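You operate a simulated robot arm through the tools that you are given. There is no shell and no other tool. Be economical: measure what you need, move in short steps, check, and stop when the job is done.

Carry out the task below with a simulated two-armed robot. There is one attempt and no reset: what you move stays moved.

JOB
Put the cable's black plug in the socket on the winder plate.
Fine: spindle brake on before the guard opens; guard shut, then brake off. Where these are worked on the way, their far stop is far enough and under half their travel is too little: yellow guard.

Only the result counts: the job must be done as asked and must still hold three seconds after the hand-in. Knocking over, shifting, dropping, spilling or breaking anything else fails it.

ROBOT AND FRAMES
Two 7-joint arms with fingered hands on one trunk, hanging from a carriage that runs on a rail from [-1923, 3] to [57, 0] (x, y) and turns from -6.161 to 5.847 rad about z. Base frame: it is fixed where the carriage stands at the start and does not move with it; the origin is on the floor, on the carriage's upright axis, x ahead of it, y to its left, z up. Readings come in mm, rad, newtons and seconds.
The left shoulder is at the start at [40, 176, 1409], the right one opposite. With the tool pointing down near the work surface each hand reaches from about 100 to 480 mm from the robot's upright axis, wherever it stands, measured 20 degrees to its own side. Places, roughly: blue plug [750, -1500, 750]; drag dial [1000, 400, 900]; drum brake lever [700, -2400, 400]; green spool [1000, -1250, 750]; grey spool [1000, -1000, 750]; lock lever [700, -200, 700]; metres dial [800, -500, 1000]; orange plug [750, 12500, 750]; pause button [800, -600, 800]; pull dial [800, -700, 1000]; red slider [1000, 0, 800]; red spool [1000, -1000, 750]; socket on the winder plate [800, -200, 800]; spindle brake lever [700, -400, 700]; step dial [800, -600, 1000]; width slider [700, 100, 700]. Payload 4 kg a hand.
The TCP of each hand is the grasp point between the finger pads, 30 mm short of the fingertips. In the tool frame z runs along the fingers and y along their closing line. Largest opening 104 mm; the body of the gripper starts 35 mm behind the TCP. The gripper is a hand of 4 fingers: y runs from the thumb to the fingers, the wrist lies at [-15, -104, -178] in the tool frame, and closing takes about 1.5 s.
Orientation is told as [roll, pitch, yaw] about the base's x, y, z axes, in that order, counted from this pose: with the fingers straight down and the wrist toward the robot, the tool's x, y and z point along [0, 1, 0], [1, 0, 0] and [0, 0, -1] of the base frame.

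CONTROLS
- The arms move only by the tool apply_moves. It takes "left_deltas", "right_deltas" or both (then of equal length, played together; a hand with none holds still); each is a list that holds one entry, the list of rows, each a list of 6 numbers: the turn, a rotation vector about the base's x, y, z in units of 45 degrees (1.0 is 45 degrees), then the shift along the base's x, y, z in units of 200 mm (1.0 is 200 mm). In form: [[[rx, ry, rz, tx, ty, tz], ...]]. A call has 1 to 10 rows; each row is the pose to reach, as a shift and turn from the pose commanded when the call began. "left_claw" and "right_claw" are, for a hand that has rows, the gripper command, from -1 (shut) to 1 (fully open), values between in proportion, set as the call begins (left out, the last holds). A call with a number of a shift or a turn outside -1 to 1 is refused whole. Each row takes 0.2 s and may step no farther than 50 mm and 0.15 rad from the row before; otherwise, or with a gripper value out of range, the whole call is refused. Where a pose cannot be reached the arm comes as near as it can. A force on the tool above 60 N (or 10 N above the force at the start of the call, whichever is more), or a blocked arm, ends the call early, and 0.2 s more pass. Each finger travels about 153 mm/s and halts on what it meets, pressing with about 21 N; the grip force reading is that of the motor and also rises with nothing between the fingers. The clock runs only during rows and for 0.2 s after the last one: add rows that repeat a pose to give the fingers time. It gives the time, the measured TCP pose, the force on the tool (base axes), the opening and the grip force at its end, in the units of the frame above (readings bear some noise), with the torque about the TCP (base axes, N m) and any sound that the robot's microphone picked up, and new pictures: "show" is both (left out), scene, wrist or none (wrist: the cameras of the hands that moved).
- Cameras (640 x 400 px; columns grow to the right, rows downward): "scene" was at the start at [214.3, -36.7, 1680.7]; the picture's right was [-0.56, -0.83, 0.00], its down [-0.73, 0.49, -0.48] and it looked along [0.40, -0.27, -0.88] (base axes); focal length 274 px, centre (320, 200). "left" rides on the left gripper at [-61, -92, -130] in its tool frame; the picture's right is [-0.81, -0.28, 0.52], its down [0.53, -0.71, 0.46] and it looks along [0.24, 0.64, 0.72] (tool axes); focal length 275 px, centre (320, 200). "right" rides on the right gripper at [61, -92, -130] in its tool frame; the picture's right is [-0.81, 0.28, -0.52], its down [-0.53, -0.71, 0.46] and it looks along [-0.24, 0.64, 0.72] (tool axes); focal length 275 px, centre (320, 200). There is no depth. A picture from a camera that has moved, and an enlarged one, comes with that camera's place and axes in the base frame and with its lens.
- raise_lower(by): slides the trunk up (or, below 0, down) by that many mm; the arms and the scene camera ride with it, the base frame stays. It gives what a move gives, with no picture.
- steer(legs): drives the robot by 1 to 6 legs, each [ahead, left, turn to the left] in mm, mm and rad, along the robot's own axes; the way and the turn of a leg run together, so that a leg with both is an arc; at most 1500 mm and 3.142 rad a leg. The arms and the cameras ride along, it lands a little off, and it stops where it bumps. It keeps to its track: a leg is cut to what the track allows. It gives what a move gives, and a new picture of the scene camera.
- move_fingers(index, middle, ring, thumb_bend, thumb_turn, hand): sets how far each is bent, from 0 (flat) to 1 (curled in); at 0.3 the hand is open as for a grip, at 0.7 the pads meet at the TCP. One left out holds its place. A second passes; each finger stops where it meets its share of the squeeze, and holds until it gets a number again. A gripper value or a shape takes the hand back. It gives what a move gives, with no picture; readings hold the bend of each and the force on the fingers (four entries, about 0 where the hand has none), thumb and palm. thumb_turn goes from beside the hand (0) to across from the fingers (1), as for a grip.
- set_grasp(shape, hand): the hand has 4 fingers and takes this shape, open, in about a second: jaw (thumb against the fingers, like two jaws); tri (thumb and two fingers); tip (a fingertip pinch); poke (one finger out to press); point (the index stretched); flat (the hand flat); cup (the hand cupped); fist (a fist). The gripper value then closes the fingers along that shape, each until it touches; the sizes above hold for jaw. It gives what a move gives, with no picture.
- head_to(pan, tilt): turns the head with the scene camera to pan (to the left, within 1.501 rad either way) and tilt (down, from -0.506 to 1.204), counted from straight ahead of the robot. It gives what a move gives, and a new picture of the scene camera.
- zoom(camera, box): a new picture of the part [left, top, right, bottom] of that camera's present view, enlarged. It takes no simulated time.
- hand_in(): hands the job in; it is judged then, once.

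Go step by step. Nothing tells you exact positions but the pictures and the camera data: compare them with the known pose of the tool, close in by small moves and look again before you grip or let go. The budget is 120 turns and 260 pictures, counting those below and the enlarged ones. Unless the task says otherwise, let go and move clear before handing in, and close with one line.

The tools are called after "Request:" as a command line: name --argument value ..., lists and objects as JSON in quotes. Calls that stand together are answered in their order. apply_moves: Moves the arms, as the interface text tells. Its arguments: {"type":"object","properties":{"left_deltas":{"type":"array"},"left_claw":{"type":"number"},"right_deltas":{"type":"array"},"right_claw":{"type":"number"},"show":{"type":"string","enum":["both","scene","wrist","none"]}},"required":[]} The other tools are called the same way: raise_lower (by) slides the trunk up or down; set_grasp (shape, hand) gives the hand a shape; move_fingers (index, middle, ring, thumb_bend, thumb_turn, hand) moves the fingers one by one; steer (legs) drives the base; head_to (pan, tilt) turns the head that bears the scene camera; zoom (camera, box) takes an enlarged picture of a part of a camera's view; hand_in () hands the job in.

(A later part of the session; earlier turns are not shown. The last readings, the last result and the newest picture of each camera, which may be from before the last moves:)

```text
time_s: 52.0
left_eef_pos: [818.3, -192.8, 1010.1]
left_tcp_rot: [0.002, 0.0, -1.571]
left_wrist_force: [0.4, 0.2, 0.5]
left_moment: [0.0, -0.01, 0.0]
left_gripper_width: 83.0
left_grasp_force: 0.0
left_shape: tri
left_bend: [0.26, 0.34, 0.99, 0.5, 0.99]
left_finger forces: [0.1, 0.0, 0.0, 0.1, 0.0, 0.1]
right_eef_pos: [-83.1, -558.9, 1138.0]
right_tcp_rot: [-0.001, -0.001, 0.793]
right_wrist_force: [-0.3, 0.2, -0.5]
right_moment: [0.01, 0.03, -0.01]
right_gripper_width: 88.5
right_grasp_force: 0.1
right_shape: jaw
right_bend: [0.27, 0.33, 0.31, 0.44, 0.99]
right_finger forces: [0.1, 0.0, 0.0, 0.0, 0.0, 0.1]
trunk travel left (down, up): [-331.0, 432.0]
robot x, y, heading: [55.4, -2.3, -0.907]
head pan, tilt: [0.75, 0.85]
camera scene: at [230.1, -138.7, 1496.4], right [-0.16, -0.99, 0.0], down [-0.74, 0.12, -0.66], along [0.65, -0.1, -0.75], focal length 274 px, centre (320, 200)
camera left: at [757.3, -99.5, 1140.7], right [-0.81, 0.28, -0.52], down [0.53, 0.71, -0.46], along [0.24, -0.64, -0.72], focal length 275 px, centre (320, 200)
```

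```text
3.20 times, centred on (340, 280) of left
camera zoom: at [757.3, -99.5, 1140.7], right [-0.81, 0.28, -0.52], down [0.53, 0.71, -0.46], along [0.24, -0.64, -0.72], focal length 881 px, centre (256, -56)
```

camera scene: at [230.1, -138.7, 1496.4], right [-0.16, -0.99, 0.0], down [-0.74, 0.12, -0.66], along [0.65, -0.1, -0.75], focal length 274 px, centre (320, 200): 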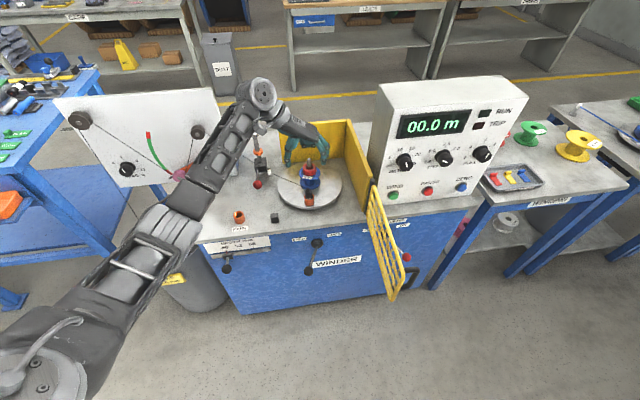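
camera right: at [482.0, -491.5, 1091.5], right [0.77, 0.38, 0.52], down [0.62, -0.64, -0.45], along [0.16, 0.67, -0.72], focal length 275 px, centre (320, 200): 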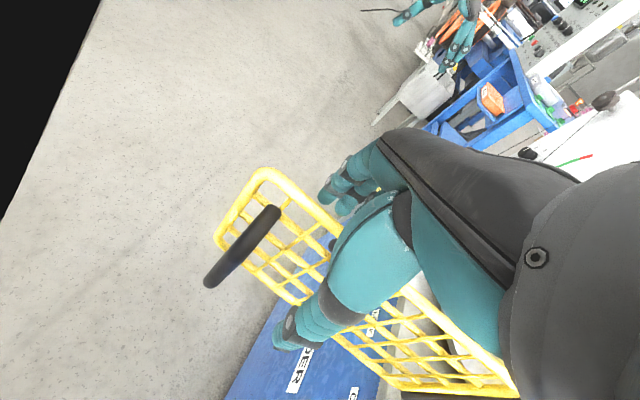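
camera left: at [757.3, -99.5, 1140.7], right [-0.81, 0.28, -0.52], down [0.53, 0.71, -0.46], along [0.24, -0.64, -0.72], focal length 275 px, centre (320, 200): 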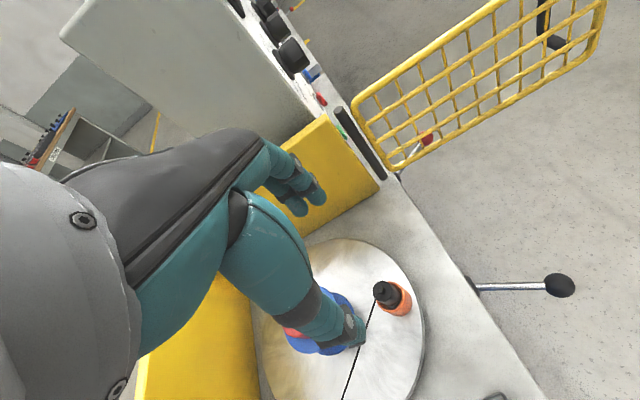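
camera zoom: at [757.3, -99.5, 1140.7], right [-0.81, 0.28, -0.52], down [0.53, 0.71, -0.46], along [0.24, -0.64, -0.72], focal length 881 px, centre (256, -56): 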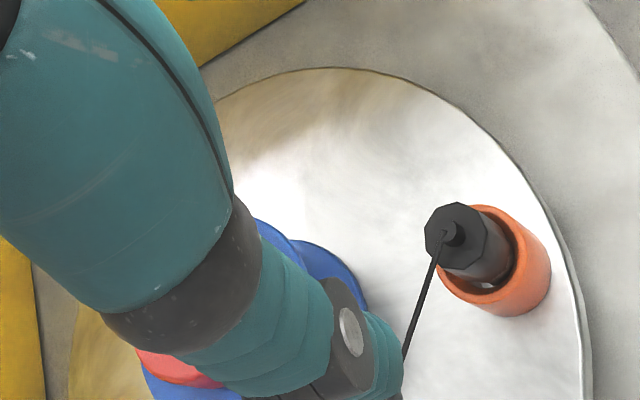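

The plug is seated: boss at z≈869, rim at 837, the same standing height as in PARK. Now I'll retract the left hand up and back along its earlier path before turning back.

Request:
apply_moves --left_deltas '[[[0, 0, 0, 0, 0, 0.2], [0, 0, 0, 0, 0, 0.4], [0, 0, 0.1, -0.1, 0.0, 0.6], [0, 0, 0.25, -0.25, 0.05, 0.72], [0, 0, 0.4, -0.4, 0.1, 0.72], [0, 0, 0.55, -0.55, 0.1, 0.72], [0, 0, 0.7, -0.7, 0.1, 0.72], [0, 0, 0.84, -0.85, 0.1, 0.72], [0, 0, 0.84, -1.0, 0.1, 0.72]]]' --show "scene"

Request:
apply_moves --left_deltas '[[[0, 0, 0, -0.15, -0.1, 0], [0, 0, 0, -0.3, -0.2, 0], [0, 0, 0, -0.45, -0.3, 0], [0, 0, 0, -0.6, -0.4, 0], [0, 0, 0, -0.75, -0.5, 0], [0, 0, 0, -0.9, -0.6, 0]]]' --show "scene"

Request:
zoom --camera "scene" --box '[180, 110, 440, 300]'

```text
time_s: 54.0
left_eef_pos: [617.0, -174.7, 1151.8]
left_tcp_rot: [0.001, 0.001, -0.913]
left_wrist_force: [0.8, 0.0, 0.6]
left_moment: [0.0, 0.02, -0.04]
left_gripper_width: 83.3
left_grasp_force: 0.1
left_shape: tri
left_bend: [0.26, 0.34, 0.99, 0.5, 0.99]
left_finger forces: [0.1, 0.0, 0.1, 0.0, 0.0, 0.1]
right_eef_pos: [-83.1, -558.0, 1139.4]
right_tcp_rot: [-0.001, 0.0, 0.791]
right_wrist_force: [-1.2, 0.1, 0.9]
right_moment: [0.01, -0.03, -0.02]
right_gripper_width: 88.4
right_grasp_force: 0.1
right_shape: jaw
right_bend: [0.27, 0.33, 0.31, 0.44, 0.99]
right_finger forces: [0.1, 0.1, 0.1, 0.0, 0.0, 0.0]
trunk travel left (down, up): [-331.0, 432.0]
robot x, y, heading: [58.6, 0.0, -0.909]
head pan, tilt: [0.75, 0.85]
camera scene: at [229.6, -138.7, 1496.3], right [-0.16, -0.99, 0.0], down [-0.74, 0.12, -0.66], along [0.65, -0.1, -0.75], focal length 274 px, centre (320, 200)
```

scene: 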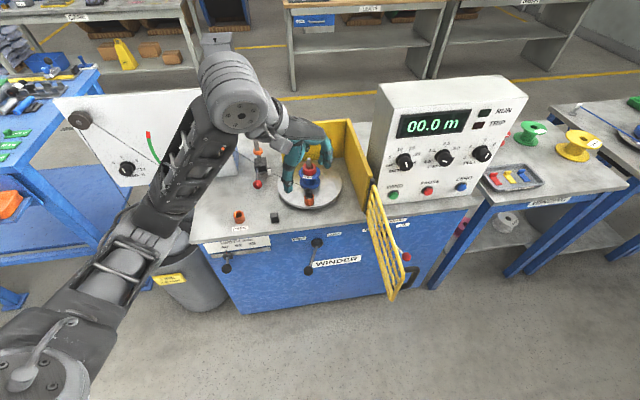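

```text
time_s: 55.5
left_eef_pos: [437.9, -294.6, 1150.8]
left_tcp_rot: [0.001, -0.001, -0.912]
left_wrist_force: [0.7, -0.2, -0.1]
left_moment: [0.04, 0.0, 0.03]
left_gripper_width: 83.0
left_grasp_force: 0.1
left_shape: tri
left_bend: [0.26, 0.34, 0.99, 0.5, 0.99]
left_finger forces: [0.0, 0.1, 0.0, 0.0, 0.1, 0.1]
right_eef_pos: [-83.2, -558.7, 1139.1]
right_tcp_rot: [0.0, 0.0, 0.793]
right_wrist_force: [-0.1, -1.0, -0.6]
right_moment: [0.01, -0.01, 0.03]
right_gripper_width: 88.3
right_grasp_force: 0.0
right_shape: jaw
right_bend: [0.27, 0.33, 0.31, 0.44, 0.99]
right_finger forces: [0.0, 0.0, 0.0, 0.0, 0.0, 0.0]
trunk travel left (down, up): [-331.0, 432.0]
robot x, y, heading: [53.0, 0.9, -0.911]
head pan, tilt: [0.75, 0.85]
camera scene: at [229.5, -139.0, 1496.4], right [-0.16, -0.99, 0.0], down [-0.74, 0.12, -0.66], along [0.65, -0.1, -0.75], focal length 274 px, centre (320, 200)
```

scene: 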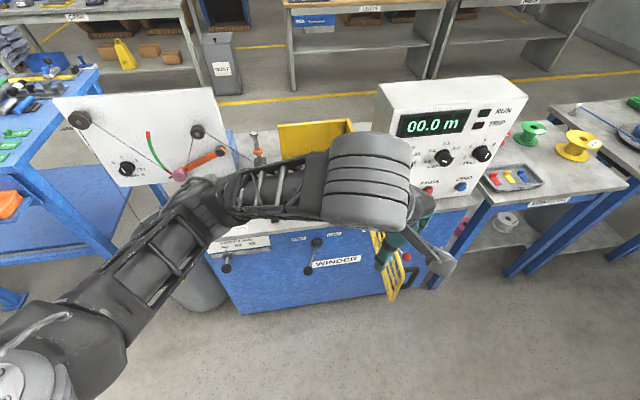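

```text
2.11 times, centred on (310, 205) of scene
camera zoom: at [229.5, -139.0, 1496.4], right [-0.16, -0.99, 0.0], down [-0.74, 0.12, -0.66], along [0.65, -0.1, -0.75], focal length 578 px, centre (341, 190)
```

zoom: 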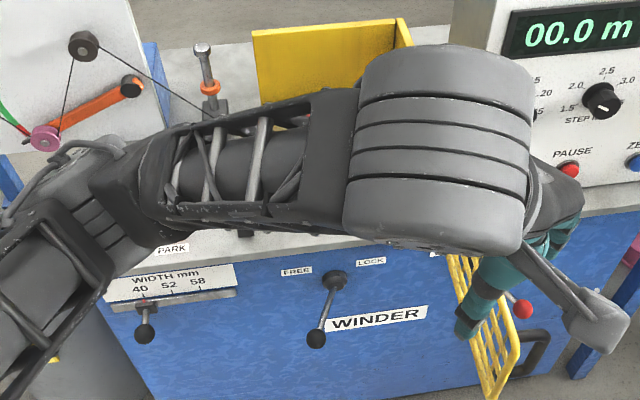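

The left arm is clear, so I'll turn back to face the bench.

Request:
steer --legs '[[0, 0, 0.908]]'

Request:
head_to --pan -0.2 --tilt 0.9

Request:
zoom --camera "scene" --box '[240, 110, 500, 300]'

```text
time_s: 58.2
left_eef_pos: [519.9, 133.5, 1152.7]
left_tcp_rot: [0.0, 0.001, 0.021]
left_wrist_force: [0.0, 0.2, 0.4]
left_moment: [-0.02, 0.0, 0.0]
left_gripper_width: 83.1
left_grasp_force: 0.2
left_shape: tri
left_bend: [0.26, 0.34, 0.99, 0.5, 0.99]
left_finger forces: [0.1, 0.1, 0.0, 0.1, 0.1, 0.1]
right_eef_pos: [421.3, -443.3, 1138.3]
right_tcp_rot: [-0.001, -0.001, 1.725]
right_wrist_force: [-0.2, 0.0, -0.5]
right_moment: [-0.01, 0.03, 0.02]
right_gripper_width: 88.2
right_grasp_force: 0.0
right_shape: jaw
right_bend: [0.27, 0.33, 0.31, 0.44, 0.99]
right_finger forces: [0.0, 0.1, 0.1, 0.0, 0.1, 0.0]
trunk travel left (down, up): [-331.0, 432.0]
robot x, y, heading: [52.7, 0.6, 0.026]
head pan, tilt: [0.75, 0.85]
camera scene: at [269.9, 58.3, 1496.4], right [0.7, -0.71, 0.0], down [-0.54, -0.53, -0.66], along [0.47, 0.46, -0.75], focal length 274 px, centre (320, 200)
```

scene: 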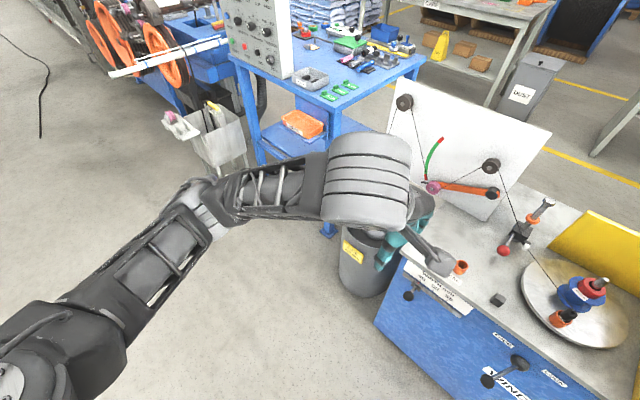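

```text
time_s: 59.5
left_eef_pos: [519.9, 133.3, 1152.2]
left_tcp_rot: [0.001, -0.001, 0.022]
left_wrist_force: [-0.4, 0.2, -0.1]
left_moment: [0.0, 0.04, -0.02]
left_gripper_width: 82.9
left_grasp_force: 0.1
left_shape: tri
left_bend: [0.26, 0.34, 0.99, 0.5, 0.99]
left_finger forces: [0.1, 0.1, 0.0, 0.1, 0.1, 0.0]
right_eef_pos: [420.5, -443.1, 1138.4]
right_tcp_rot: [-0.001, -0.001, 1.724]
right_wrist_force: [0.1, 0.3, 0.2]
right_moment: [0.0, 0.0, 0.05]
right_gripper_width: 88.3
right_grasp_force: 0.1
right_shape: jaw
right_bend: [0.27, 0.33, 0.31, 0.44, 0.99]
right_finger forces: [0.0, 0.0, 0.0, 0.0, 0.1, 0.0]
trunk travel left (down, up): [-331.0, 432.0]
robot x, y, heading: [51.5, 0.0, 0.024]
head pan, tilt: [-0.201, 0.901]
camera scene: at [288.4, -9.7, 1492.5], right [-0.17, -0.98, 0.0], down [-0.77, 0.14, -0.62], along [0.61, -0.11, -0.78], focal length 274 px, centre (320, 200)
```

scene: 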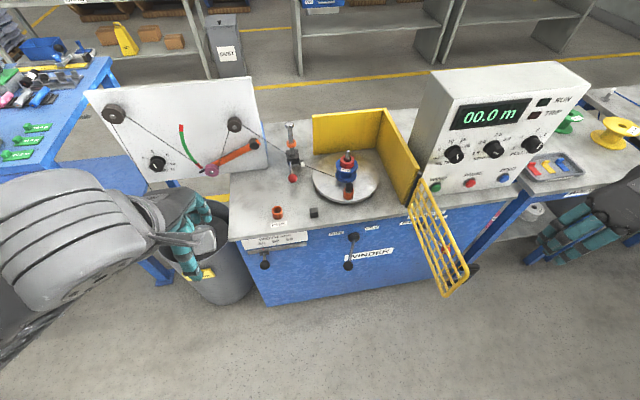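

```text
2.11 times, centred on (370, 205) of scene
camera zoom: at [288.4, -9.7, 1492.5], right [-0.17, -0.98, 0.0], down [-0.77, 0.14, -0.62], along [0.61, -0.11, -0.78], focal length 578 px, centre (215, 190)
```

zoom: 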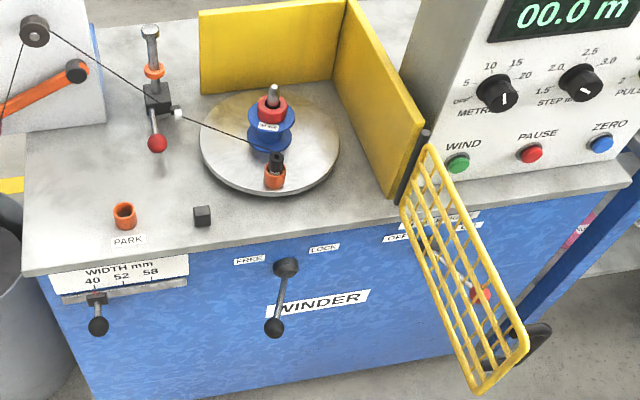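

The guard still stands open with its top rail near y≈-355. I'll bring the right hand back above the rail near x≈535.

Request:
apply_moves --right_deltas '[[[0, 0, -0.06, 0.15, 0.1, 0], [0, 0, -0.12, 0.3, 0.22, 0], [0, 0, -0.19, 0.45, 0.33, -0.1], [0, 0, -0.19, 0.575, 0.43, -0.25], [0, 0, -0.19, 0.575, 0.43, -0.45]]]' --show "both"

Request:
zoom --camera "scene" --box '[340, 150, 540, 300]'

```text
time_s: 60.7
left_eef_pos: [519.6, 133.2, 1151.8]
left_tcp_rot: [-0.001, 0.0, 0.021]
left_wrist_force: [0.4, 0.6, 0.6]
left_moment: [-0.01, -0.01, -0.01]
left_gripper_width: 83.0
left_grasp_force: 0.1
left_shape: tri
left_bend: [0.26, 0.34, 0.99, 0.5, 0.99]
left_finger forces: [0.1, 0.1, 0.1, 0.1, 0.0, 0.0]
right_eef_pos: [535.3, -357.6, 1049.3]
right_tcp_rot: [0.0, -0.001, 1.574]
right_wrist_force: [-0.5, 0.0, 0.2]
right_moment: [0.0, 0.0, 0.01]
right_gripper_width: 88.7
right_grasp_force: 0.0
right_shape: jaw
right_bend: [0.27, 0.33, 0.31, 0.44, 0.99]
right_finger forces: [0.0, 0.0, 0.1, 0.0, 0.0, 0.0]
trunk travel left (down, up): [-331.0, 432.0]
robot x, y, heading: [52.9, -0.6, 0.024]
head pan, tilt: [-0.201, 0.901]
camera scene: at [287.8, -9.7, 1492.4], right [-0.18, -0.98, 0.0], down [-0.77, 0.14, -0.62], along [0.61, -0.11, -0.78], focal length 274 px, centre (320, 200)
camera right: at [475.1, -449.3, 1179.5], right [0.81, 0.28, 0.52], down [0.53, -0.71, -0.46], along [0.24, 0.65, -0.72], focal length 275 px, centre (320, 200)
```

scene: 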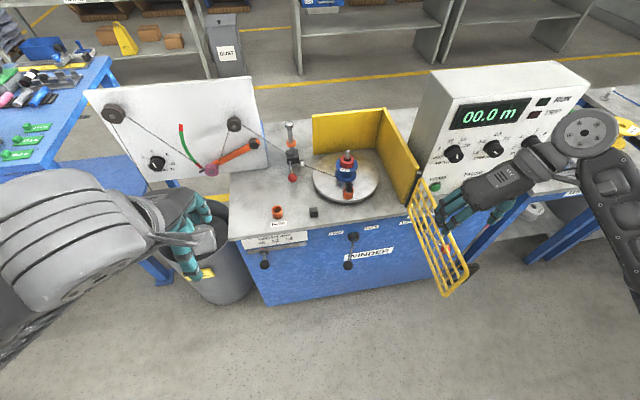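
right: 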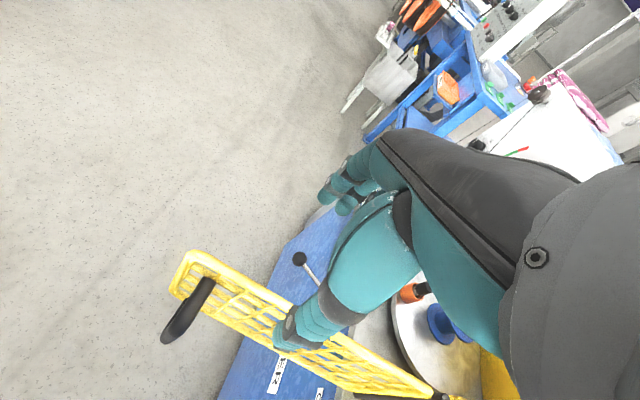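

```text
2.67 times, centred on (440, 225) of scene
camera zoom: at [287.8, -9.7, 1492.4], right [-0.18, -0.98, 0.0], down [-0.77, 0.14, -0.62], along [0.61, -0.11, -0.78], focal length 732 px, centre (0, 133)
```

zoom: 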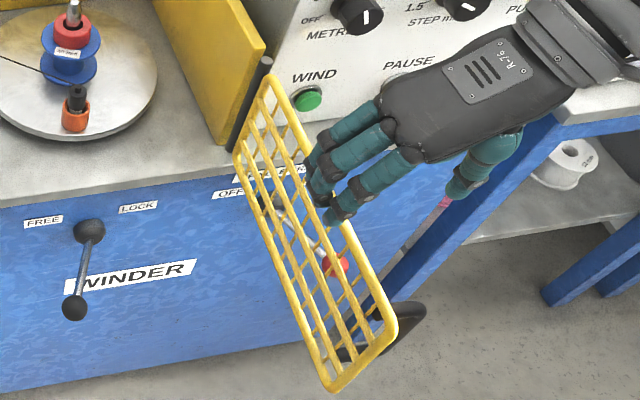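

The rail lies within the straddle, close to the hand centre. Descending.

Request:
apply_moves --right_deltas '[[[0, 0, 0, 0, -0.02, -0.15], [0, 0, 0, 0, -0.02, -0.3], [0, 0, 0, 0, -0.02, -0.46]]]' --show "both"

Request:
zoom --camera "scene" --box '[340, 150, 540, 300]'

```text
time_s: 61.5
left_eef_pos: [519.7, 133.6, 1152.5]
left_tcp_rot: [0.0, 0.001, 0.021]
left_wrist_force: [-0.1, 0.5, -0.9]
left_moment: [0.02, 0.0, -0.01]
left_gripper_width: 83.1
left_grasp_force: 0.1
left_shape: tri
left_bend: [0.26, 0.34, 0.99, 0.5, 0.99]
left_finger forces: [0.0, 0.0, 0.0, 0.1, 0.0, 0.1]
right_eef_pos: [536.8, -360.1, 956.9]
right_tcp_rot: [-0.001, 0.001, 1.575]
right_wrist_force: [-0.6, 0.7, 0.8]
right_moment: [-0.01, 0.0, 0.0]
right_gripper_width: 88.4
right_grasp_force: 0.0
right_shape: jaw
right_bend: [0.27, 0.33, 0.31, 0.44, 0.99]
right_finger forces: [0.1, 0.0, 0.0, 0.0, 0.0, 0.1]
trunk travel left (down, up): [-331.0, 432.0]
robot x, y, heading: [53.7, -0.1, 0.024]
head pan, tilt: [-0.201, 0.901]
camera scene: at [288.1, -9.5, 1492.4], right [-0.18, -0.98, 0.0], down [-0.77, 0.14, -0.62], along [0.61, -0.11, -0.78], focal length 274 px, centre (320, 200)
camera right: at [476.7, -453.0, 1087.5], right [0.81, 0.28, 0.52], down [0.54, -0.71, -0.46], along [0.24, 0.65, -0.72], focal length 275 px, centre (320, 200)
```

scene: 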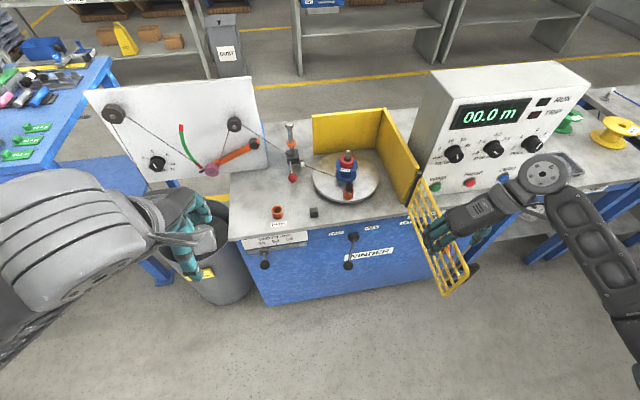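
right: 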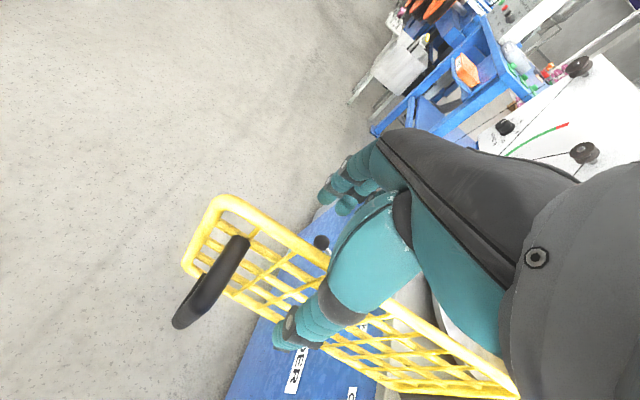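

```text
2.67 times, centred on (440, 225) of scene
camera zoom: at [288.1, -9.5, 1492.4], right [-0.18, -0.98, 0.0], down [-0.77, 0.14, -0.62], along [0.61, -0.11, -0.78], focal length 732 px, centre (0, 133)
```

zoom: 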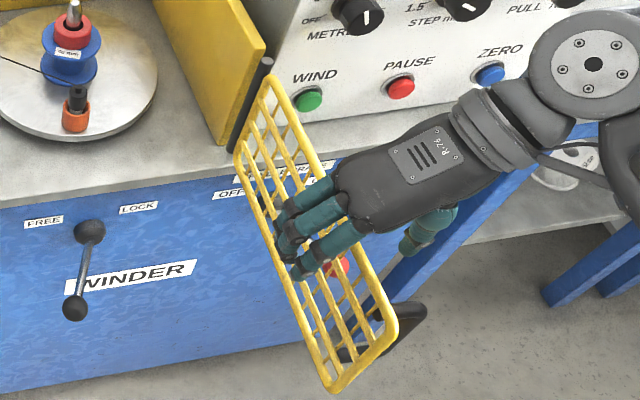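

Straddling the rail. Swinging the guard closed, first half.

Request:
apply_moves --right_deltas '[[[0, 0, -0.159, 0.008, 0.132, 0], [0, 0, -0.318, 0.032, 0.262, 0], [0, 0, -0.477, 0.072, 0.388, 0], [0, 0, -0.637, 0.128, 0.508, 0], [0, 0, -0.796, 0.198, 0.621, 0], [0, 0, -0.955, 0.281, 0.724, 0]]]' --show "both"

```text
time_s: 62.9
left_eef_pos: [521.1, 133.8, 1152.7]
left_tcp_rot: [0.0, 0.0, 0.022]
left_wrist_force: [-0.3, -0.2, 0.4]
left_moment: [-0.01, -0.01, 0.01]
left_gripper_width: 82.9
left_grasp_force: 0.1
left_shape: tri
left_bend: [0.26, 0.34, 0.99, 0.5, 0.99]
left_finger forces: [0.0, 0.1, 0.0, 0.0, 0.1, 0.0]
right_eef_pos: [592.1, -213.0, 955.8]
right_tcp_rot: [0.002, -0.001, 0.822]
right_wrist_force: [-0.5, 0.7, -0.2]
right_moment: [-0.01, -0.01, 0.0]
right_gripper_width: 88.7
right_grasp_force: 0.0
right_shape: jaw
right_bend: [0.27, 0.33, 0.31, 0.44, 0.99]
right_finger forces: [0.0, 0.1, 0.0, 0.0, 0.1, 0.0]
trunk travel left (down, up): [-331.0, 432.0]
robot x, y, heading: [52.7, 0.8, 0.025]
head pan, tilt: [-0.201, 0.901]
camera scene: at [288.6, -9.4, 1492.6], right [-0.18, -0.98, 0.0], down [-0.77, 0.14, -0.62], along [0.61, -0.11, -0.78], focal length 274 px, centre (320, 200)
camera right: at [485.7, -239.4, 1086.5], right [0.78, -0.35, 0.52], down [-0.09, -0.88, -0.46], along [0.62, 0.31, -0.72], focal length 275 px, centre (320, 200)
```

scene: 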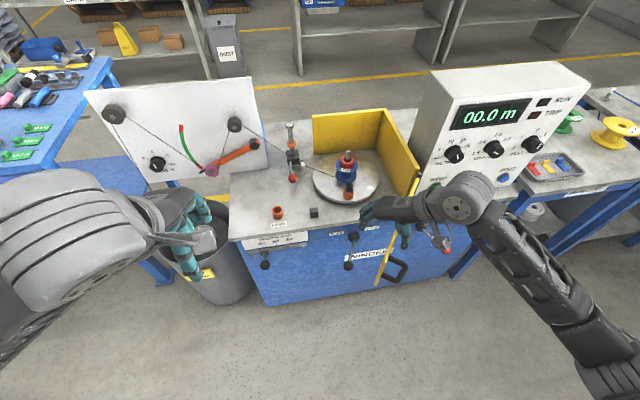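
right: 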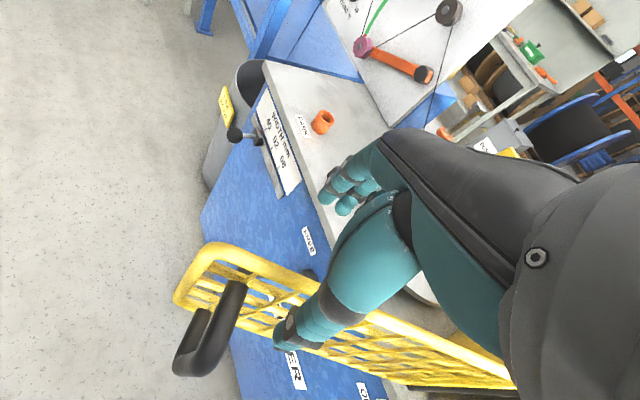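

Request:
apply_moves --right_deltas '[[[0, 0, -0.159, 0.096, 0.091, 0], [0, 0, -0.318, 0.202, 0.17, 0], [0, 0, -0.477, 0.318, 0.235, 0], [0, 0, -0.637, 0.44, 0.285, 0], [0, 0, -0.796, 0.568, 0.32, 0], [0, 0, -0.955, 0.699, 0.338, 0]]]' --show "both"

Request:
zoom --camera "scene" --box '[260, 120, 460, 260]'

```text
time_s: 64.3
left_eef_pos: [519.8, 134.3, 1151.3]
left_tcp_rot: [0.0, 0.0, 0.02]
left_wrist_force: [0.6, 0.3, 0.1]
left_moment: [-0.01, 0.0, 0.0]
left_gripper_width: 82.9
left_grasp_force: 0.0
left_shape: tri
left_bend: [0.26, 0.34, 0.99, 0.5, 0.99]
left_finger forces: [0.1, 0.1, 0.1, 0.0, 0.0, 0.1]
right_eef_pos: [732.1, -146.2, 958.0]
right_tcp_rot: [0.002, -0.001, 0.071]
right_wrist_force: [0.5, 0.2, 0.1]
right_moment: [-0.02, 0.04, -0.01]
right_gripper_width: 88.4
right_grasp_force: 0.1
right_shape: jaw
right_bend: [0.27, 0.33, 0.31, 0.44, 0.99]
right_finger forces: [0.1, 0.0, 0.0, 0.1, 0.0, 0.0]
trunk travel left (down, up): [-331.0, 432.0]
robot x, y, heading: [50.8, -1.8, 0.023]
head pan, tilt: [-0.201, 0.901]
camera scene: at [288.7, -9.5, 1492.6], right [-0.18, -0.98, 0.0], down [-0.77, 0.14, -0.62], along [0.61, -0.11, -0.78], focal length 274 px, centre (320, 200)
camera right: at [636.8, -91.8, 1087.9], right [0.33, -0.79, 0.52], down [-0.67, -0.58, -0.46], along [0.66, -0.2, -0.72], focal length 275 px, centre (320, 200)
```

scene: 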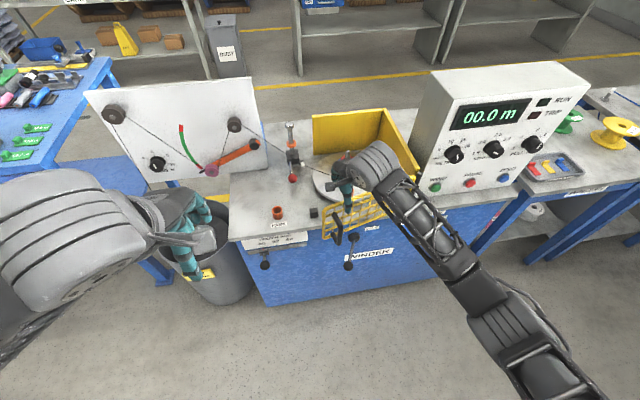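
right: 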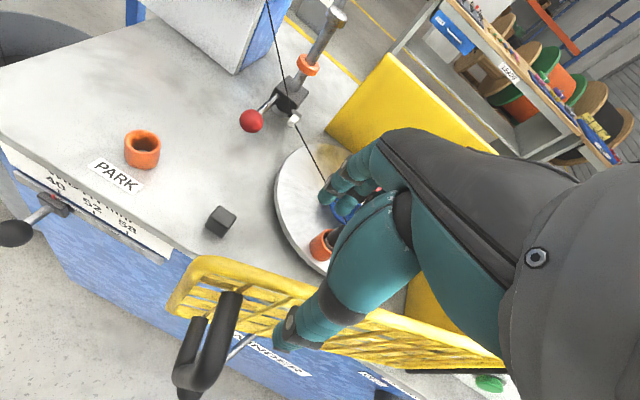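

```text
2.86 times, centred on (360, 190) of scene
camera zoom: at [288.7, -9.5, 1492.6], right [-0.18, -0.98, 0.0], down [-0.77, 0.14, -0.62], along [0.61, -0.11, -0.78], focal length 784 px, centre (206, 229)
```

zoom: 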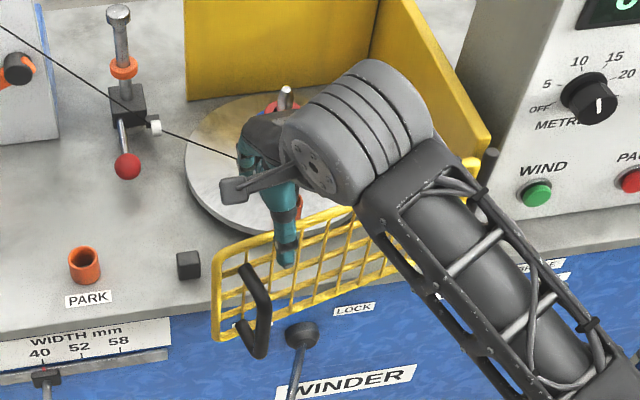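

About 20° remain. I'll keep pushing the rail inward with the thumb until the stop.

Request:
apply_moves --right_deltas '[[[0, 0, -0.09, 0.07, 0, 0], [0, 0, -0.09, 0.13, 0, 0], [0, 0, -0.09, 0.18, 0, 0], [0, 0, -0.09, 0.22, 0, 0], [0, 0, -0.09, 0.25, 0, 0]]]' --show "both"

Request:
zoom --camera "scene" --box '[260, 120, 460, 260]'

```text
time_s: 65.5
left_eef_pos: [519.8, 133.1, 1152.1]
left_tcp_rot: [0.001, 0.0, 0.019]
left_wrist_force: [-0.4, -0.1, -0.3]
left_moment: [0.0, 0.02, 0.01]
left_gripper_width: 83.1
left_grasp_force: 0.1
left_shape: tri
left_bend: [0.26, 0.34, 0.99, 0.5, 0.99]
left_finger forces: [0.0, 0.1, 0.1, 0.1, 0.0, 0.0]
right_eef_pos: [782.1, -151.0, 956.4]
right_tcp_rot: [-0.001, 0.001, 0.003]
right_wrist_force: [-0.4, -0.2, -0.2]
right_moment: [-0.02, 0.01, -0.01]
right_gripper_width: 88.9
right_grasp_force: 0.0
right_shape: jaw
right_bend: [0.27, 0.33, 0.31, 0.44, 0.98]
right_finger forces: [0.1, 0.0, 0.1, 0.0, 0.0, 0.0]
trunk travel left (down, up): [-331.0, 432.0]
robot x, y, heading: [50.0, -0.1, 0.02]
head pan, tilt: [-0.201, 0.901]
camera scene: at [288.4, -9.7, 1492.5], right [-0.18, -0.98, 0.0], down [-0.77, 0.14, -0.62], along [0.61, -0.11, -0.78], focal length 274 px, centre (320, 200)
camera right: at [690.7, -88.5, 1086.3], right [0.28, -0.81, 0.52], down [-0.71, -0.54, -0.45], along [0.65, -0.24, -0.72], focal length 275 px, centre (320, 200)
```

scene: 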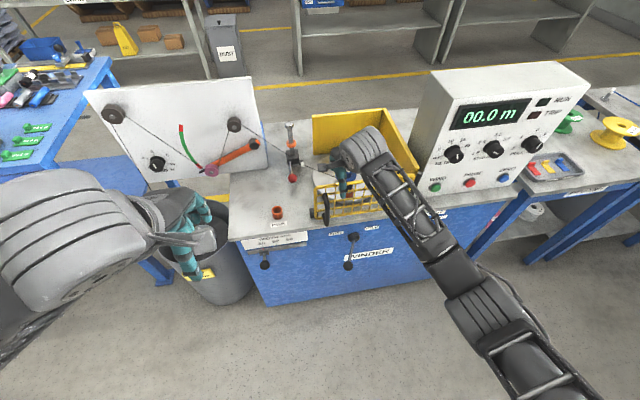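
right: 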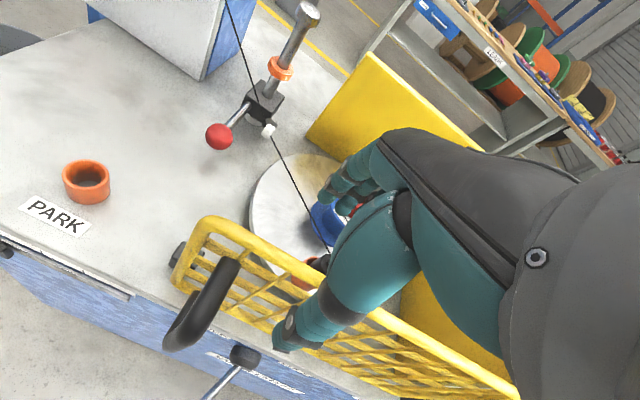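

```text
2.86 times, centred on (360, 190) of scene
camera zoom: at [288.4, -9.7, 1492.5], right [-0.18, -0.98, 0.0], down [-0.77, 0.14, -0.62], along [0.61, -0.11, -0.78], focal length 784 px, centre (206, 229)
```

zoom: 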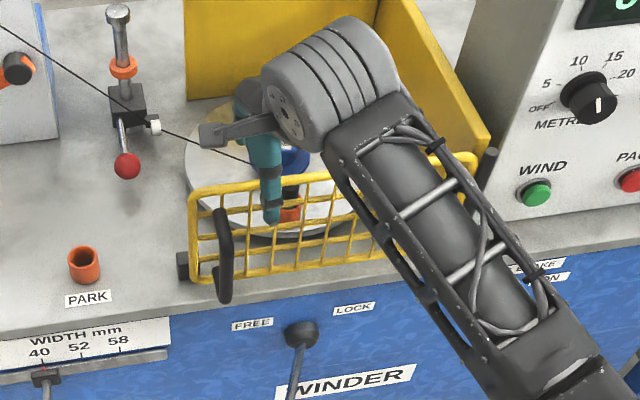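

The guard is almost at its black stop. A little more push.

Request:
apply_moves --right_deltas '[[[0, 0, 0, 0.03, 0, 0], [0, 0, 0, 0.05, 0, 0], [0, 0, 0, 0.07, 0, 0]]]' --show "none"

Request:
zoom --camera "scene" --box '[260, 120, 460, 260]'

Request:
zoom --camera "right" --box '[120, 160, 400, 360]'

```text
time_s: 66.3
left_eef_pos: [519.1, 133.9, 1151.7]
left_tcp_rot: [0.0, 0.0, 0.02]
left_wrist_force: [-0.1, -0.2, 0.7]
left_moment: [0.01, -0.02, -0.02]
left_gripper_width: 82.8
left_grasp_force: 0.1
left_shape: tri
left_bend: [0.26, 0.34, 0.99, 0.5, 0.99]
left_finger forces: [0.1, 0.0, 0.1, 0.0, 0.1, 0.1]
right_eef_pos: [796.5, -147.6, 958.4]
right_tcp_rot: [0.001, 0.0, 0.003]
right_wrist_force: [0.7, 0.1, -0.2]
right_moment: [0.0, -0.02, -0.01]
right_gripper_width: 88.4
right_grasp_force: 0.1
right_shape: jaw
right_bend: [0.27, 0.33, 0.31, 0.44, 0.98]
right_finger forces: [0.0, 0.0, 0.1, 0.0, 0.0, 0.1]
trunk travel left (down, up): [-331.0, 432.0]
robot x, y, heading: [55.0, 0.3, 0.029]
head pan, tilt: [-0.201, 0.901]
```

```text
2.86 times, centred on (360, 190) of scene
camera zoom: at [288.4, -9.7, 1492.5], right [-0.18, -0.98, 0.0], down [-0.77, 0.14, -0.62], along [0.61, -0.11, -0.78], focal length 784 px, centre (206, 229)
```

zoom: 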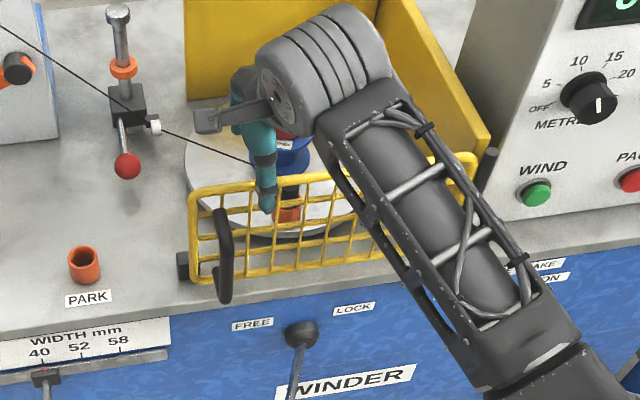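

```text
2.00 times, centred on (260, 260) of right
camera zoom: at [705.2, -87.3, 1087.1], right [0.28, -0.81, 0.52], down [-0.71, -0.54, -0.45], along [0.65, -0.24, -0.72], focal length 551 px, centre (440, 80)
```

zoom: 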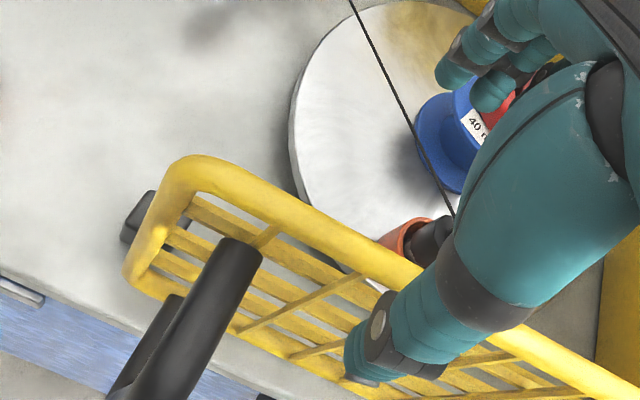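

The guard's corner matches its original closed position. I'll press slightly more to confirm it's against its stop.

Request:
apply_moves --right_deltas '[[[0, 0, 0, 0.02, 0, 0], [0, 0, 0, 0.04, 0, 0], [0, 0, 0, 0.06, 0, 0]]]' --show "none"

Request:
zoom --camera "scene" --box '[260, 120, 460, 260]'

```text
time_s: 67.1
left_eef_pos: [519.9, 132.7, 1151.6]
left_tcp_rot: [0.0, 0.0, 0.021]
left_wrist_force: [0.2, 0.3, 0.0]
left_moment: [-0.04, 0.06, -0.01]
left_gripper_width: 83.3
left_grasp_force: 0.1
left_shape: tri
left_bend: [0.26, 0.34, 0.99, 0.5, 0.99]
left_finger forces: [0.0, 0.1, 0.1, 0.0, 0.0, 0.1]
right_eef_pos: [806.3, -148.7, 956.7]
right_tcp_rot: [0.001, 0.001, 0.004]
right_wrist_force: [-2.9, 1.2, 0.3]
right_moment: [-0.01, 0.03, 0.0]
right_gripper_width: 88.8
right_grasp_force: 0.2
right_shape: jaw
right_bend: [0.27, 0.33, 0.31, 0.42, 0.98]
right_finger forces: [0.1, 0.1, 0.0, 0.0, 2.6, 0.0]
trunk travel left (down, up): [-331.0, 432.0]
robot x, y, heading: [57.8, -0.6, 0.026]
head pan, tilt: [-0.201, 0.901]
```

```text
2.86 times, centred on (360, 190) of scene
camera zoom: at [288.1, -9.7, 1492.4], right [-0.18, -0.98, 0.0], down [-0.77, 0.14, -0.62], along [0.61, -0.11, -0.78], focal length 784 px, centre (206, 229)
```

zoom: 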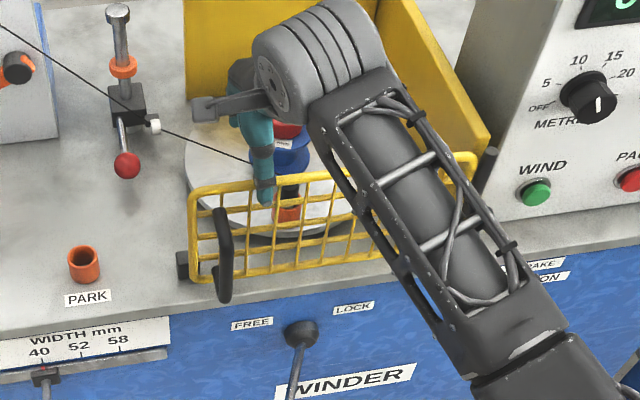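

The guard is firmly shut. I'll centre the hand over the rail, lift off, and back away.

Request:
apply_moves --right_deltas '[[[0, 0, 0, -0.15, 0, 0], [0, 0, 0, -0.15, 0, 0.15], [0, 0, 0, -0.15, 0, 0.35], [0, 0, 0, -0.15, 0, 0.55], [0, 0, 0, -0.15, 0, 0.7], [0, 0, 0, -0.35, -0.05, 0.75], [0, 0, 0, -0.55, -0.1, 0.75], [0, 0, 0, -0.75, -0.2, 0.75], [0, 0, 0, -0.97, -0.3, 0.75]]]' --show "scene"

Request:
zoom --camera "scene" --box '[260, 120, 480, 290]'

```text
time_s: 69.1
left_eef_pos: [519.2, 130.8, 1151.1]
left_tcp_rot: [-0.002, 0.0, 0.02]
left_wrist_force: [1.3, 0.1, -0.1]
left_moment: [-0.02, 0.0, 0.01]
left_gripper_width: 83.1
left_grasp_force: 0.1
left_shape: tri
left_bend: [0.26, 0.34, 0.99, 0.5, 0.99]
left_finger forces: [0.0, 0.1, 0.0, 0.0, 0.1, 0.0]
right_eef_pos: [610.9, -214.1, 1111.8]
right_tcp_rot: [-0.003, 0.0, 0.003]
right_wrist_force: [-0.2, -0.4, -0.8]
right_moment: [0.05, -0.03, 0.0]
right_gripper_width: 88.3
right_grasp_force: 0.1
right_shape: jaw
right_bend: [0.27, 0.33, 0.31, 0.44, 0.98]
right_finger forces: [0.0, 0.1, 0.0, 0.1, 0.0, 0.1]
trunk travel left (down, up): [-331.0, 432.0]
robot x, y, heading: [54.2, 2.0, 0.023]
head pan, tilt: [-0.201, 0.901]
camera scene: at [288.0, -11.0, 1492.4], right [-0.18, -0.98, 0.0], down [-0.77, 0.14, -0.62], along [0.61, -0.11, -0.78], focal length 274 px, centre (320, 200)
```

scene: 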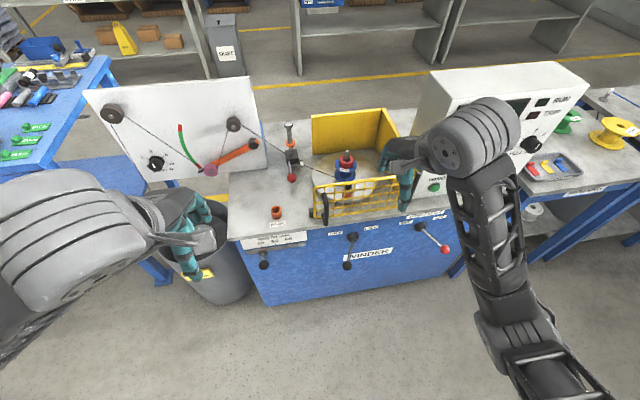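

```text
2.35 times, centred on (370, 205) of scene
camera zoom: at [288.0, -11.0, 1492.4], right [-0.18, -0.98, 0.0], down [-0.77, 0.14, -0.62], along [0.61, -0.11, -0.78], focal length 646 px, centre (202, 188)
```

zoom: 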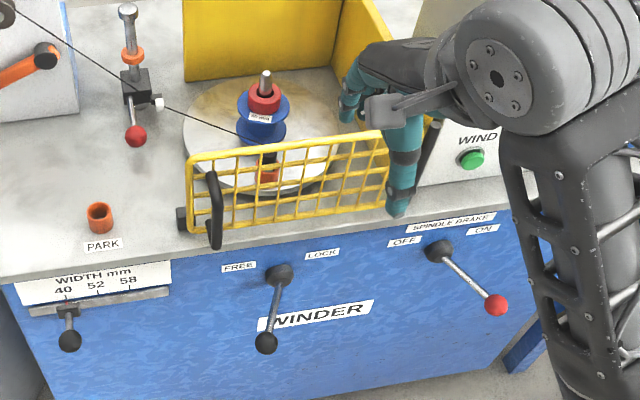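

The guard is shut and the brake is still ON. I'll re-lock the guard lever as it was found, before releasing the brake, starting by bringing the closed right hand down to the left of the lock knob.

Request:
apply_moves --right_deltas '[[[0, 0, 0, -0.2, 0.05, 0], [0, -0.1, 0, -0.4, 0.1, -0.05], [0, -0.25, 0, -0.4, 0.2, -0.2], [0, -0.4, 0, -0.4, 0.3, -0.35], [0, -0.55, 0, -0.4, 0.4, -0.5], [0, -0.7, 0, -0.4, 0.5, -0.65], [0, -0.85, 0, -0.4, 0.6, -0.8], [0, -1, 0, -0.4, 0.62, -0.95], [0, -1, 0, -0.4, 0.62, -1.0]]]' --right_claw -1 --show "none"

Request:
apply_moves --right_deltas '[[[0, 0, 0, 0, 0, -0.2], [0, 0, 0, 0, 0, -0.4], [0, 0, 0, 0, 0, -0.6], [0, 0, 0, 0, 0, -1.0]]]' --show "none"

```text
time_s: 71.1
left_eef_pos: [519.7, 133.1, 1152.1]
left_tcp_rot: [0.0, -0.001, 0.022]
left_wrist_force: [0.2, 0.0, -0.1]
left_moment: [0.03, 0.01, -0.03]
left_gripper_width: 83.0
left_grasp_force: 0.0
left_shape: tri
left_bend: [0.26, 0.34, 0.99, 0.5, 0.99]
left_finger forces: [0.0, 0.1, 0.1, 0.0, 0.1, 0.1]
right_eef_pos: [533.0, -84.6, 907.5]
right_tcp_rot: [-0.005, -0.786, 0.004]
right_wrist_force: [1.2, 0.4, -0.4]
right_moment: [0.02, 0.0, 0.0]
right_gripper_width: 0.0
right_grasp_force: 20.6
right_shape: jaw
right_bend: [0.7, 0.7, 0.7, 0.46, 1.0]
right_finger forces: [0.0, 0.0, 0.1, 0.0, 0.0, 0.1]
trunk travel left (down, up): [-331.0, 432.0]
robot x, y, heading: [56.8, 1.9, 0.025]
head pan, tilt: [-0.201, 0.901]
```

```text
refused: row 4 steps farther than a row can; nothing moved
```

Request:
apply_moves --right_deltas '[[[0, 0, 0, 0, 0, -0.2], [0, 0, 0, 0, 0, -0.4], [0, 0, 0, 0, 0, -0.6], [0, 0, 0, 0, 0, -0.8], [0, 0, 0, 0, 0, -1.0], [0, 0, 0, 0.2, 0, -1.0]]]' --show "scene"

Request:
zoom --camera "scene" --box '[260, 170, 460, 310]'

```text
time_s: 72.5
left_eef_pos: [522.5, 133.7, 1152.4]
left_tcp_rot: [-0.001, -0.001, 0.02]
left_wrist_force: [0.4, -0.1, -0.8]
left_moment: [0.02, 0.03, 0.01]
left_gripper_width: 82.9
left_grasp_force: 0.1
left_shape: tri
left_bend: [0.26, 0.34, 0.99, 0.5, 0.99]
left_finger forces: [0.1, 0.0, 0.0, 0.0, 0.0, 0.0]
right_eef_pos: [577.2, -85.2, 709.5]
right_tcp_rot: [-0.004, -0.788, 0.005]
right_wrist_force: [-0.4, -0.1, 0.2]
right_moment: [0.0, 0.01, 0.0]
right_gripper_width: 0.1
right_grasp_force: 20.9
right_shape: jaw
right_bend: [0.7, 0.7, 0.7, 0.46, 1.0]
right_finger forces: [0.0, 0.0, 0.0, 0.1, 0.0, 0.0]
trunk travel left (down, up): [-331.0, 432.0]
robot x, y, heading: [55.6, -0.2, 0.023]
head pan, tilt: [-0.201, 0.901]
camera scene: at [289.7, -9.5, 1492.9], right [-0.18, -0.98, 0.0], down [-0.77, 0.14, -0.62], along [0.61, -0.11, -0.78], focal length 274 px, centre (320, 200)
```

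scene: 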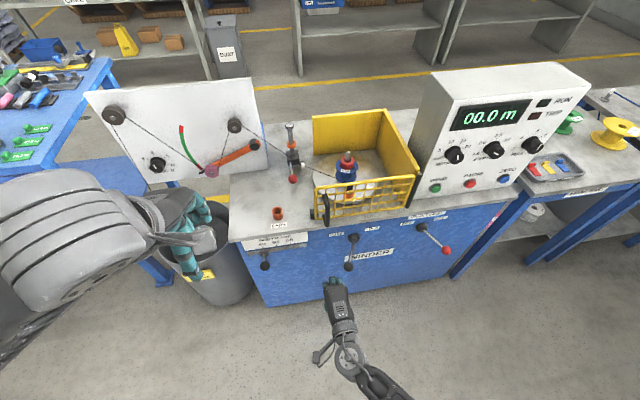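

```text
2.86 times, centred on (360, 240) of scene
camera zoom: at [289.7, -9.5, 1492.9], right [-0.18, -0.98, 0.0], down [-0.77, 0.14, -0.62], along [0.61, -0.11, -0.78], focal length 784 px, centre (206, 86)
```

zoom: 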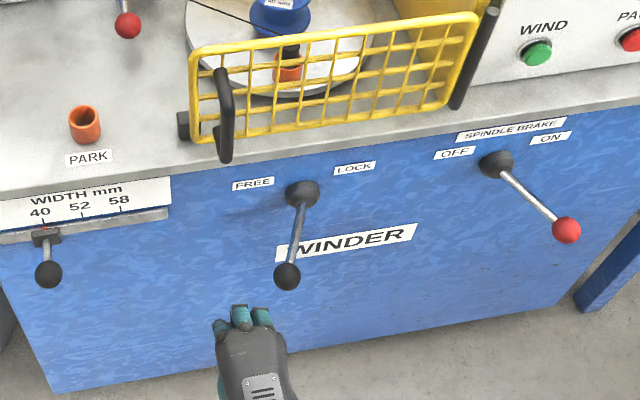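

Request:
apply_moves --right_deltas '[[[0, 0, 0, 0, 0.1, -0.05], [0, 0, 0, 0.15, 0.1, -0.12], [0, 0, 0, 0.3, 0.1, -0.14]]]' --show "none"

Request:
apply_moves --right_deltas '[[[0, 0, 0, 0, -0.12, 0], [0, 0, 0, -0.02, -0.24, 0], [0, 0, 0, -0.03, -0.36, 0], [0, 0, 0, -0.03, -0.47, 0], [0, 0, 0, -0.03, -0.57, 0], [0, 0, 0, -0.02, -0.65, 0], [0, 0, 0, 0, -0.72, 0], [0, 0, 0, 0, -0.77, 0]]]' --show "scene"

Request:
zoom --camera "scene" --box '[260, 170, 460, 310]'

```text
time_s: 73.3
left_eef_pos: [520.2, 133.5, 1152.6]
left_tcp_rot: [0.001, 0.0, 0.02]
left_wrist_force: [-0.4, 0.0, -0.3]
left_moment: [0.01, 0.02, 0.0]
left_gripper_width: 82.9
left_grasp_force: 0.0
left_shape: tri
left_bend: [0.26, 0.34, 0.99, 0.5, 0.99]
left_finger forces: [0.1, 0.1, 0.0, 0.0, 0.0, 0.1]
right_eef_pos: [635.3, -64.2, 678.0]
right_tcp_rot: [-0.003, -0.784, 0.005]
right_wrist_force: [0.1, 0.7, 0.1]
right_moment: [0.0, 0.01, -0.01]
right_gripper_width: 0.0
right_grasp_force: 21.4
right_shape: jaw
right_bend: [0.7, 0.7, 0.7, 0.46, 1.0]
right_finger forces: [0.1, 0.0, 0.0, 0.0, 0.0, 0.0]
trunk travel left (down, up): [-331.0, 432.0]
robot x, y, heading: [52.3, 3.2, 0.022]
head pan, tilt: [-0.201, 0.901]
```

```text
time_s: 75.1
left_eef_pos: [519.3, 135.0, 1152.0]
left_tcp_rot: [0.004, 0.0, 0.021]
left_wrist_force: [-0.1, 0.5, -0.4]
left_moment: [-0.06, 0.03, 0.01]
left_gripper_width: 83.0
left_grasp_force: 0.0
left_shape: tri
left_bend: [0.26, 0.34, 0.99, 0.5, 0.99]
left_finger forces: [0.1, 0.0, 0.0, 0.1, 0.0, 0.0]
right_eef_pos: [634.0, -209.1, 679.2]
right_tcp_rot: [0.006, -0.786, 0.005]
right_wrist_force: [-2.1, 16.8, 5.3]
right_moment: [0.06, 0.0, 0.1]
right_gripper_width: 0.0
right_grasp_force: 21.1
right_shape: jaw
right_bend: [0.7, 0.7, 0.7, 0.46, 1.0]
right_finger forces: [0.1, 0.0, 16.8, 0.0, 0.1, 0.1]
trunk travel left (down, up): [-331.0, 432.0]
robot x, y, heading: [54.0, -4.9, 0.026]
head pan, tilt: [-0.201, 0.901]
camera scene: at [288.4, -7.4, 1492.6], right [-0.17, -0.98, 0.0], down [-0.77, 0.14, -0.62], along [0.61, -0.11, -0.78], focal length 274 px, centre (320, 200)
```

scene: 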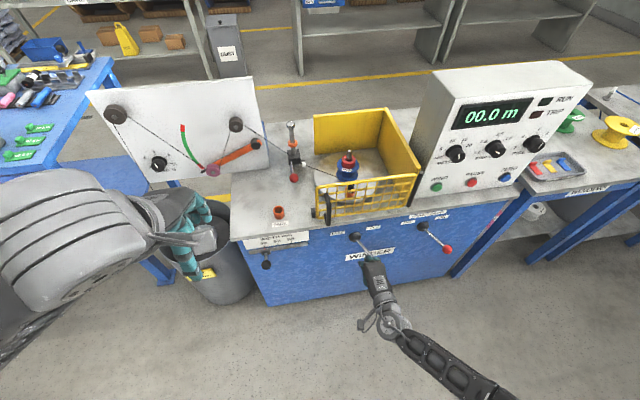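

```text
2.86 times, centred on (360, 240) of scene
camera zoom: at [288.4, -7.4, 1492.6], right [-0.17, -0.98, 0.0], down [-0.77, 0.14, -0.62], along [0.61, -0.11, -0.78], focal length 784 px, centre (206, 86)
```

zoom: 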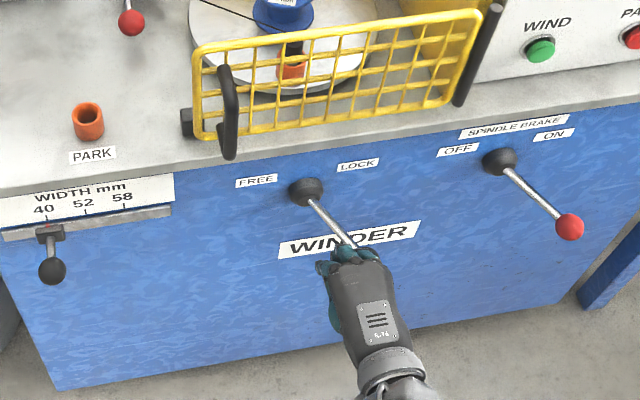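

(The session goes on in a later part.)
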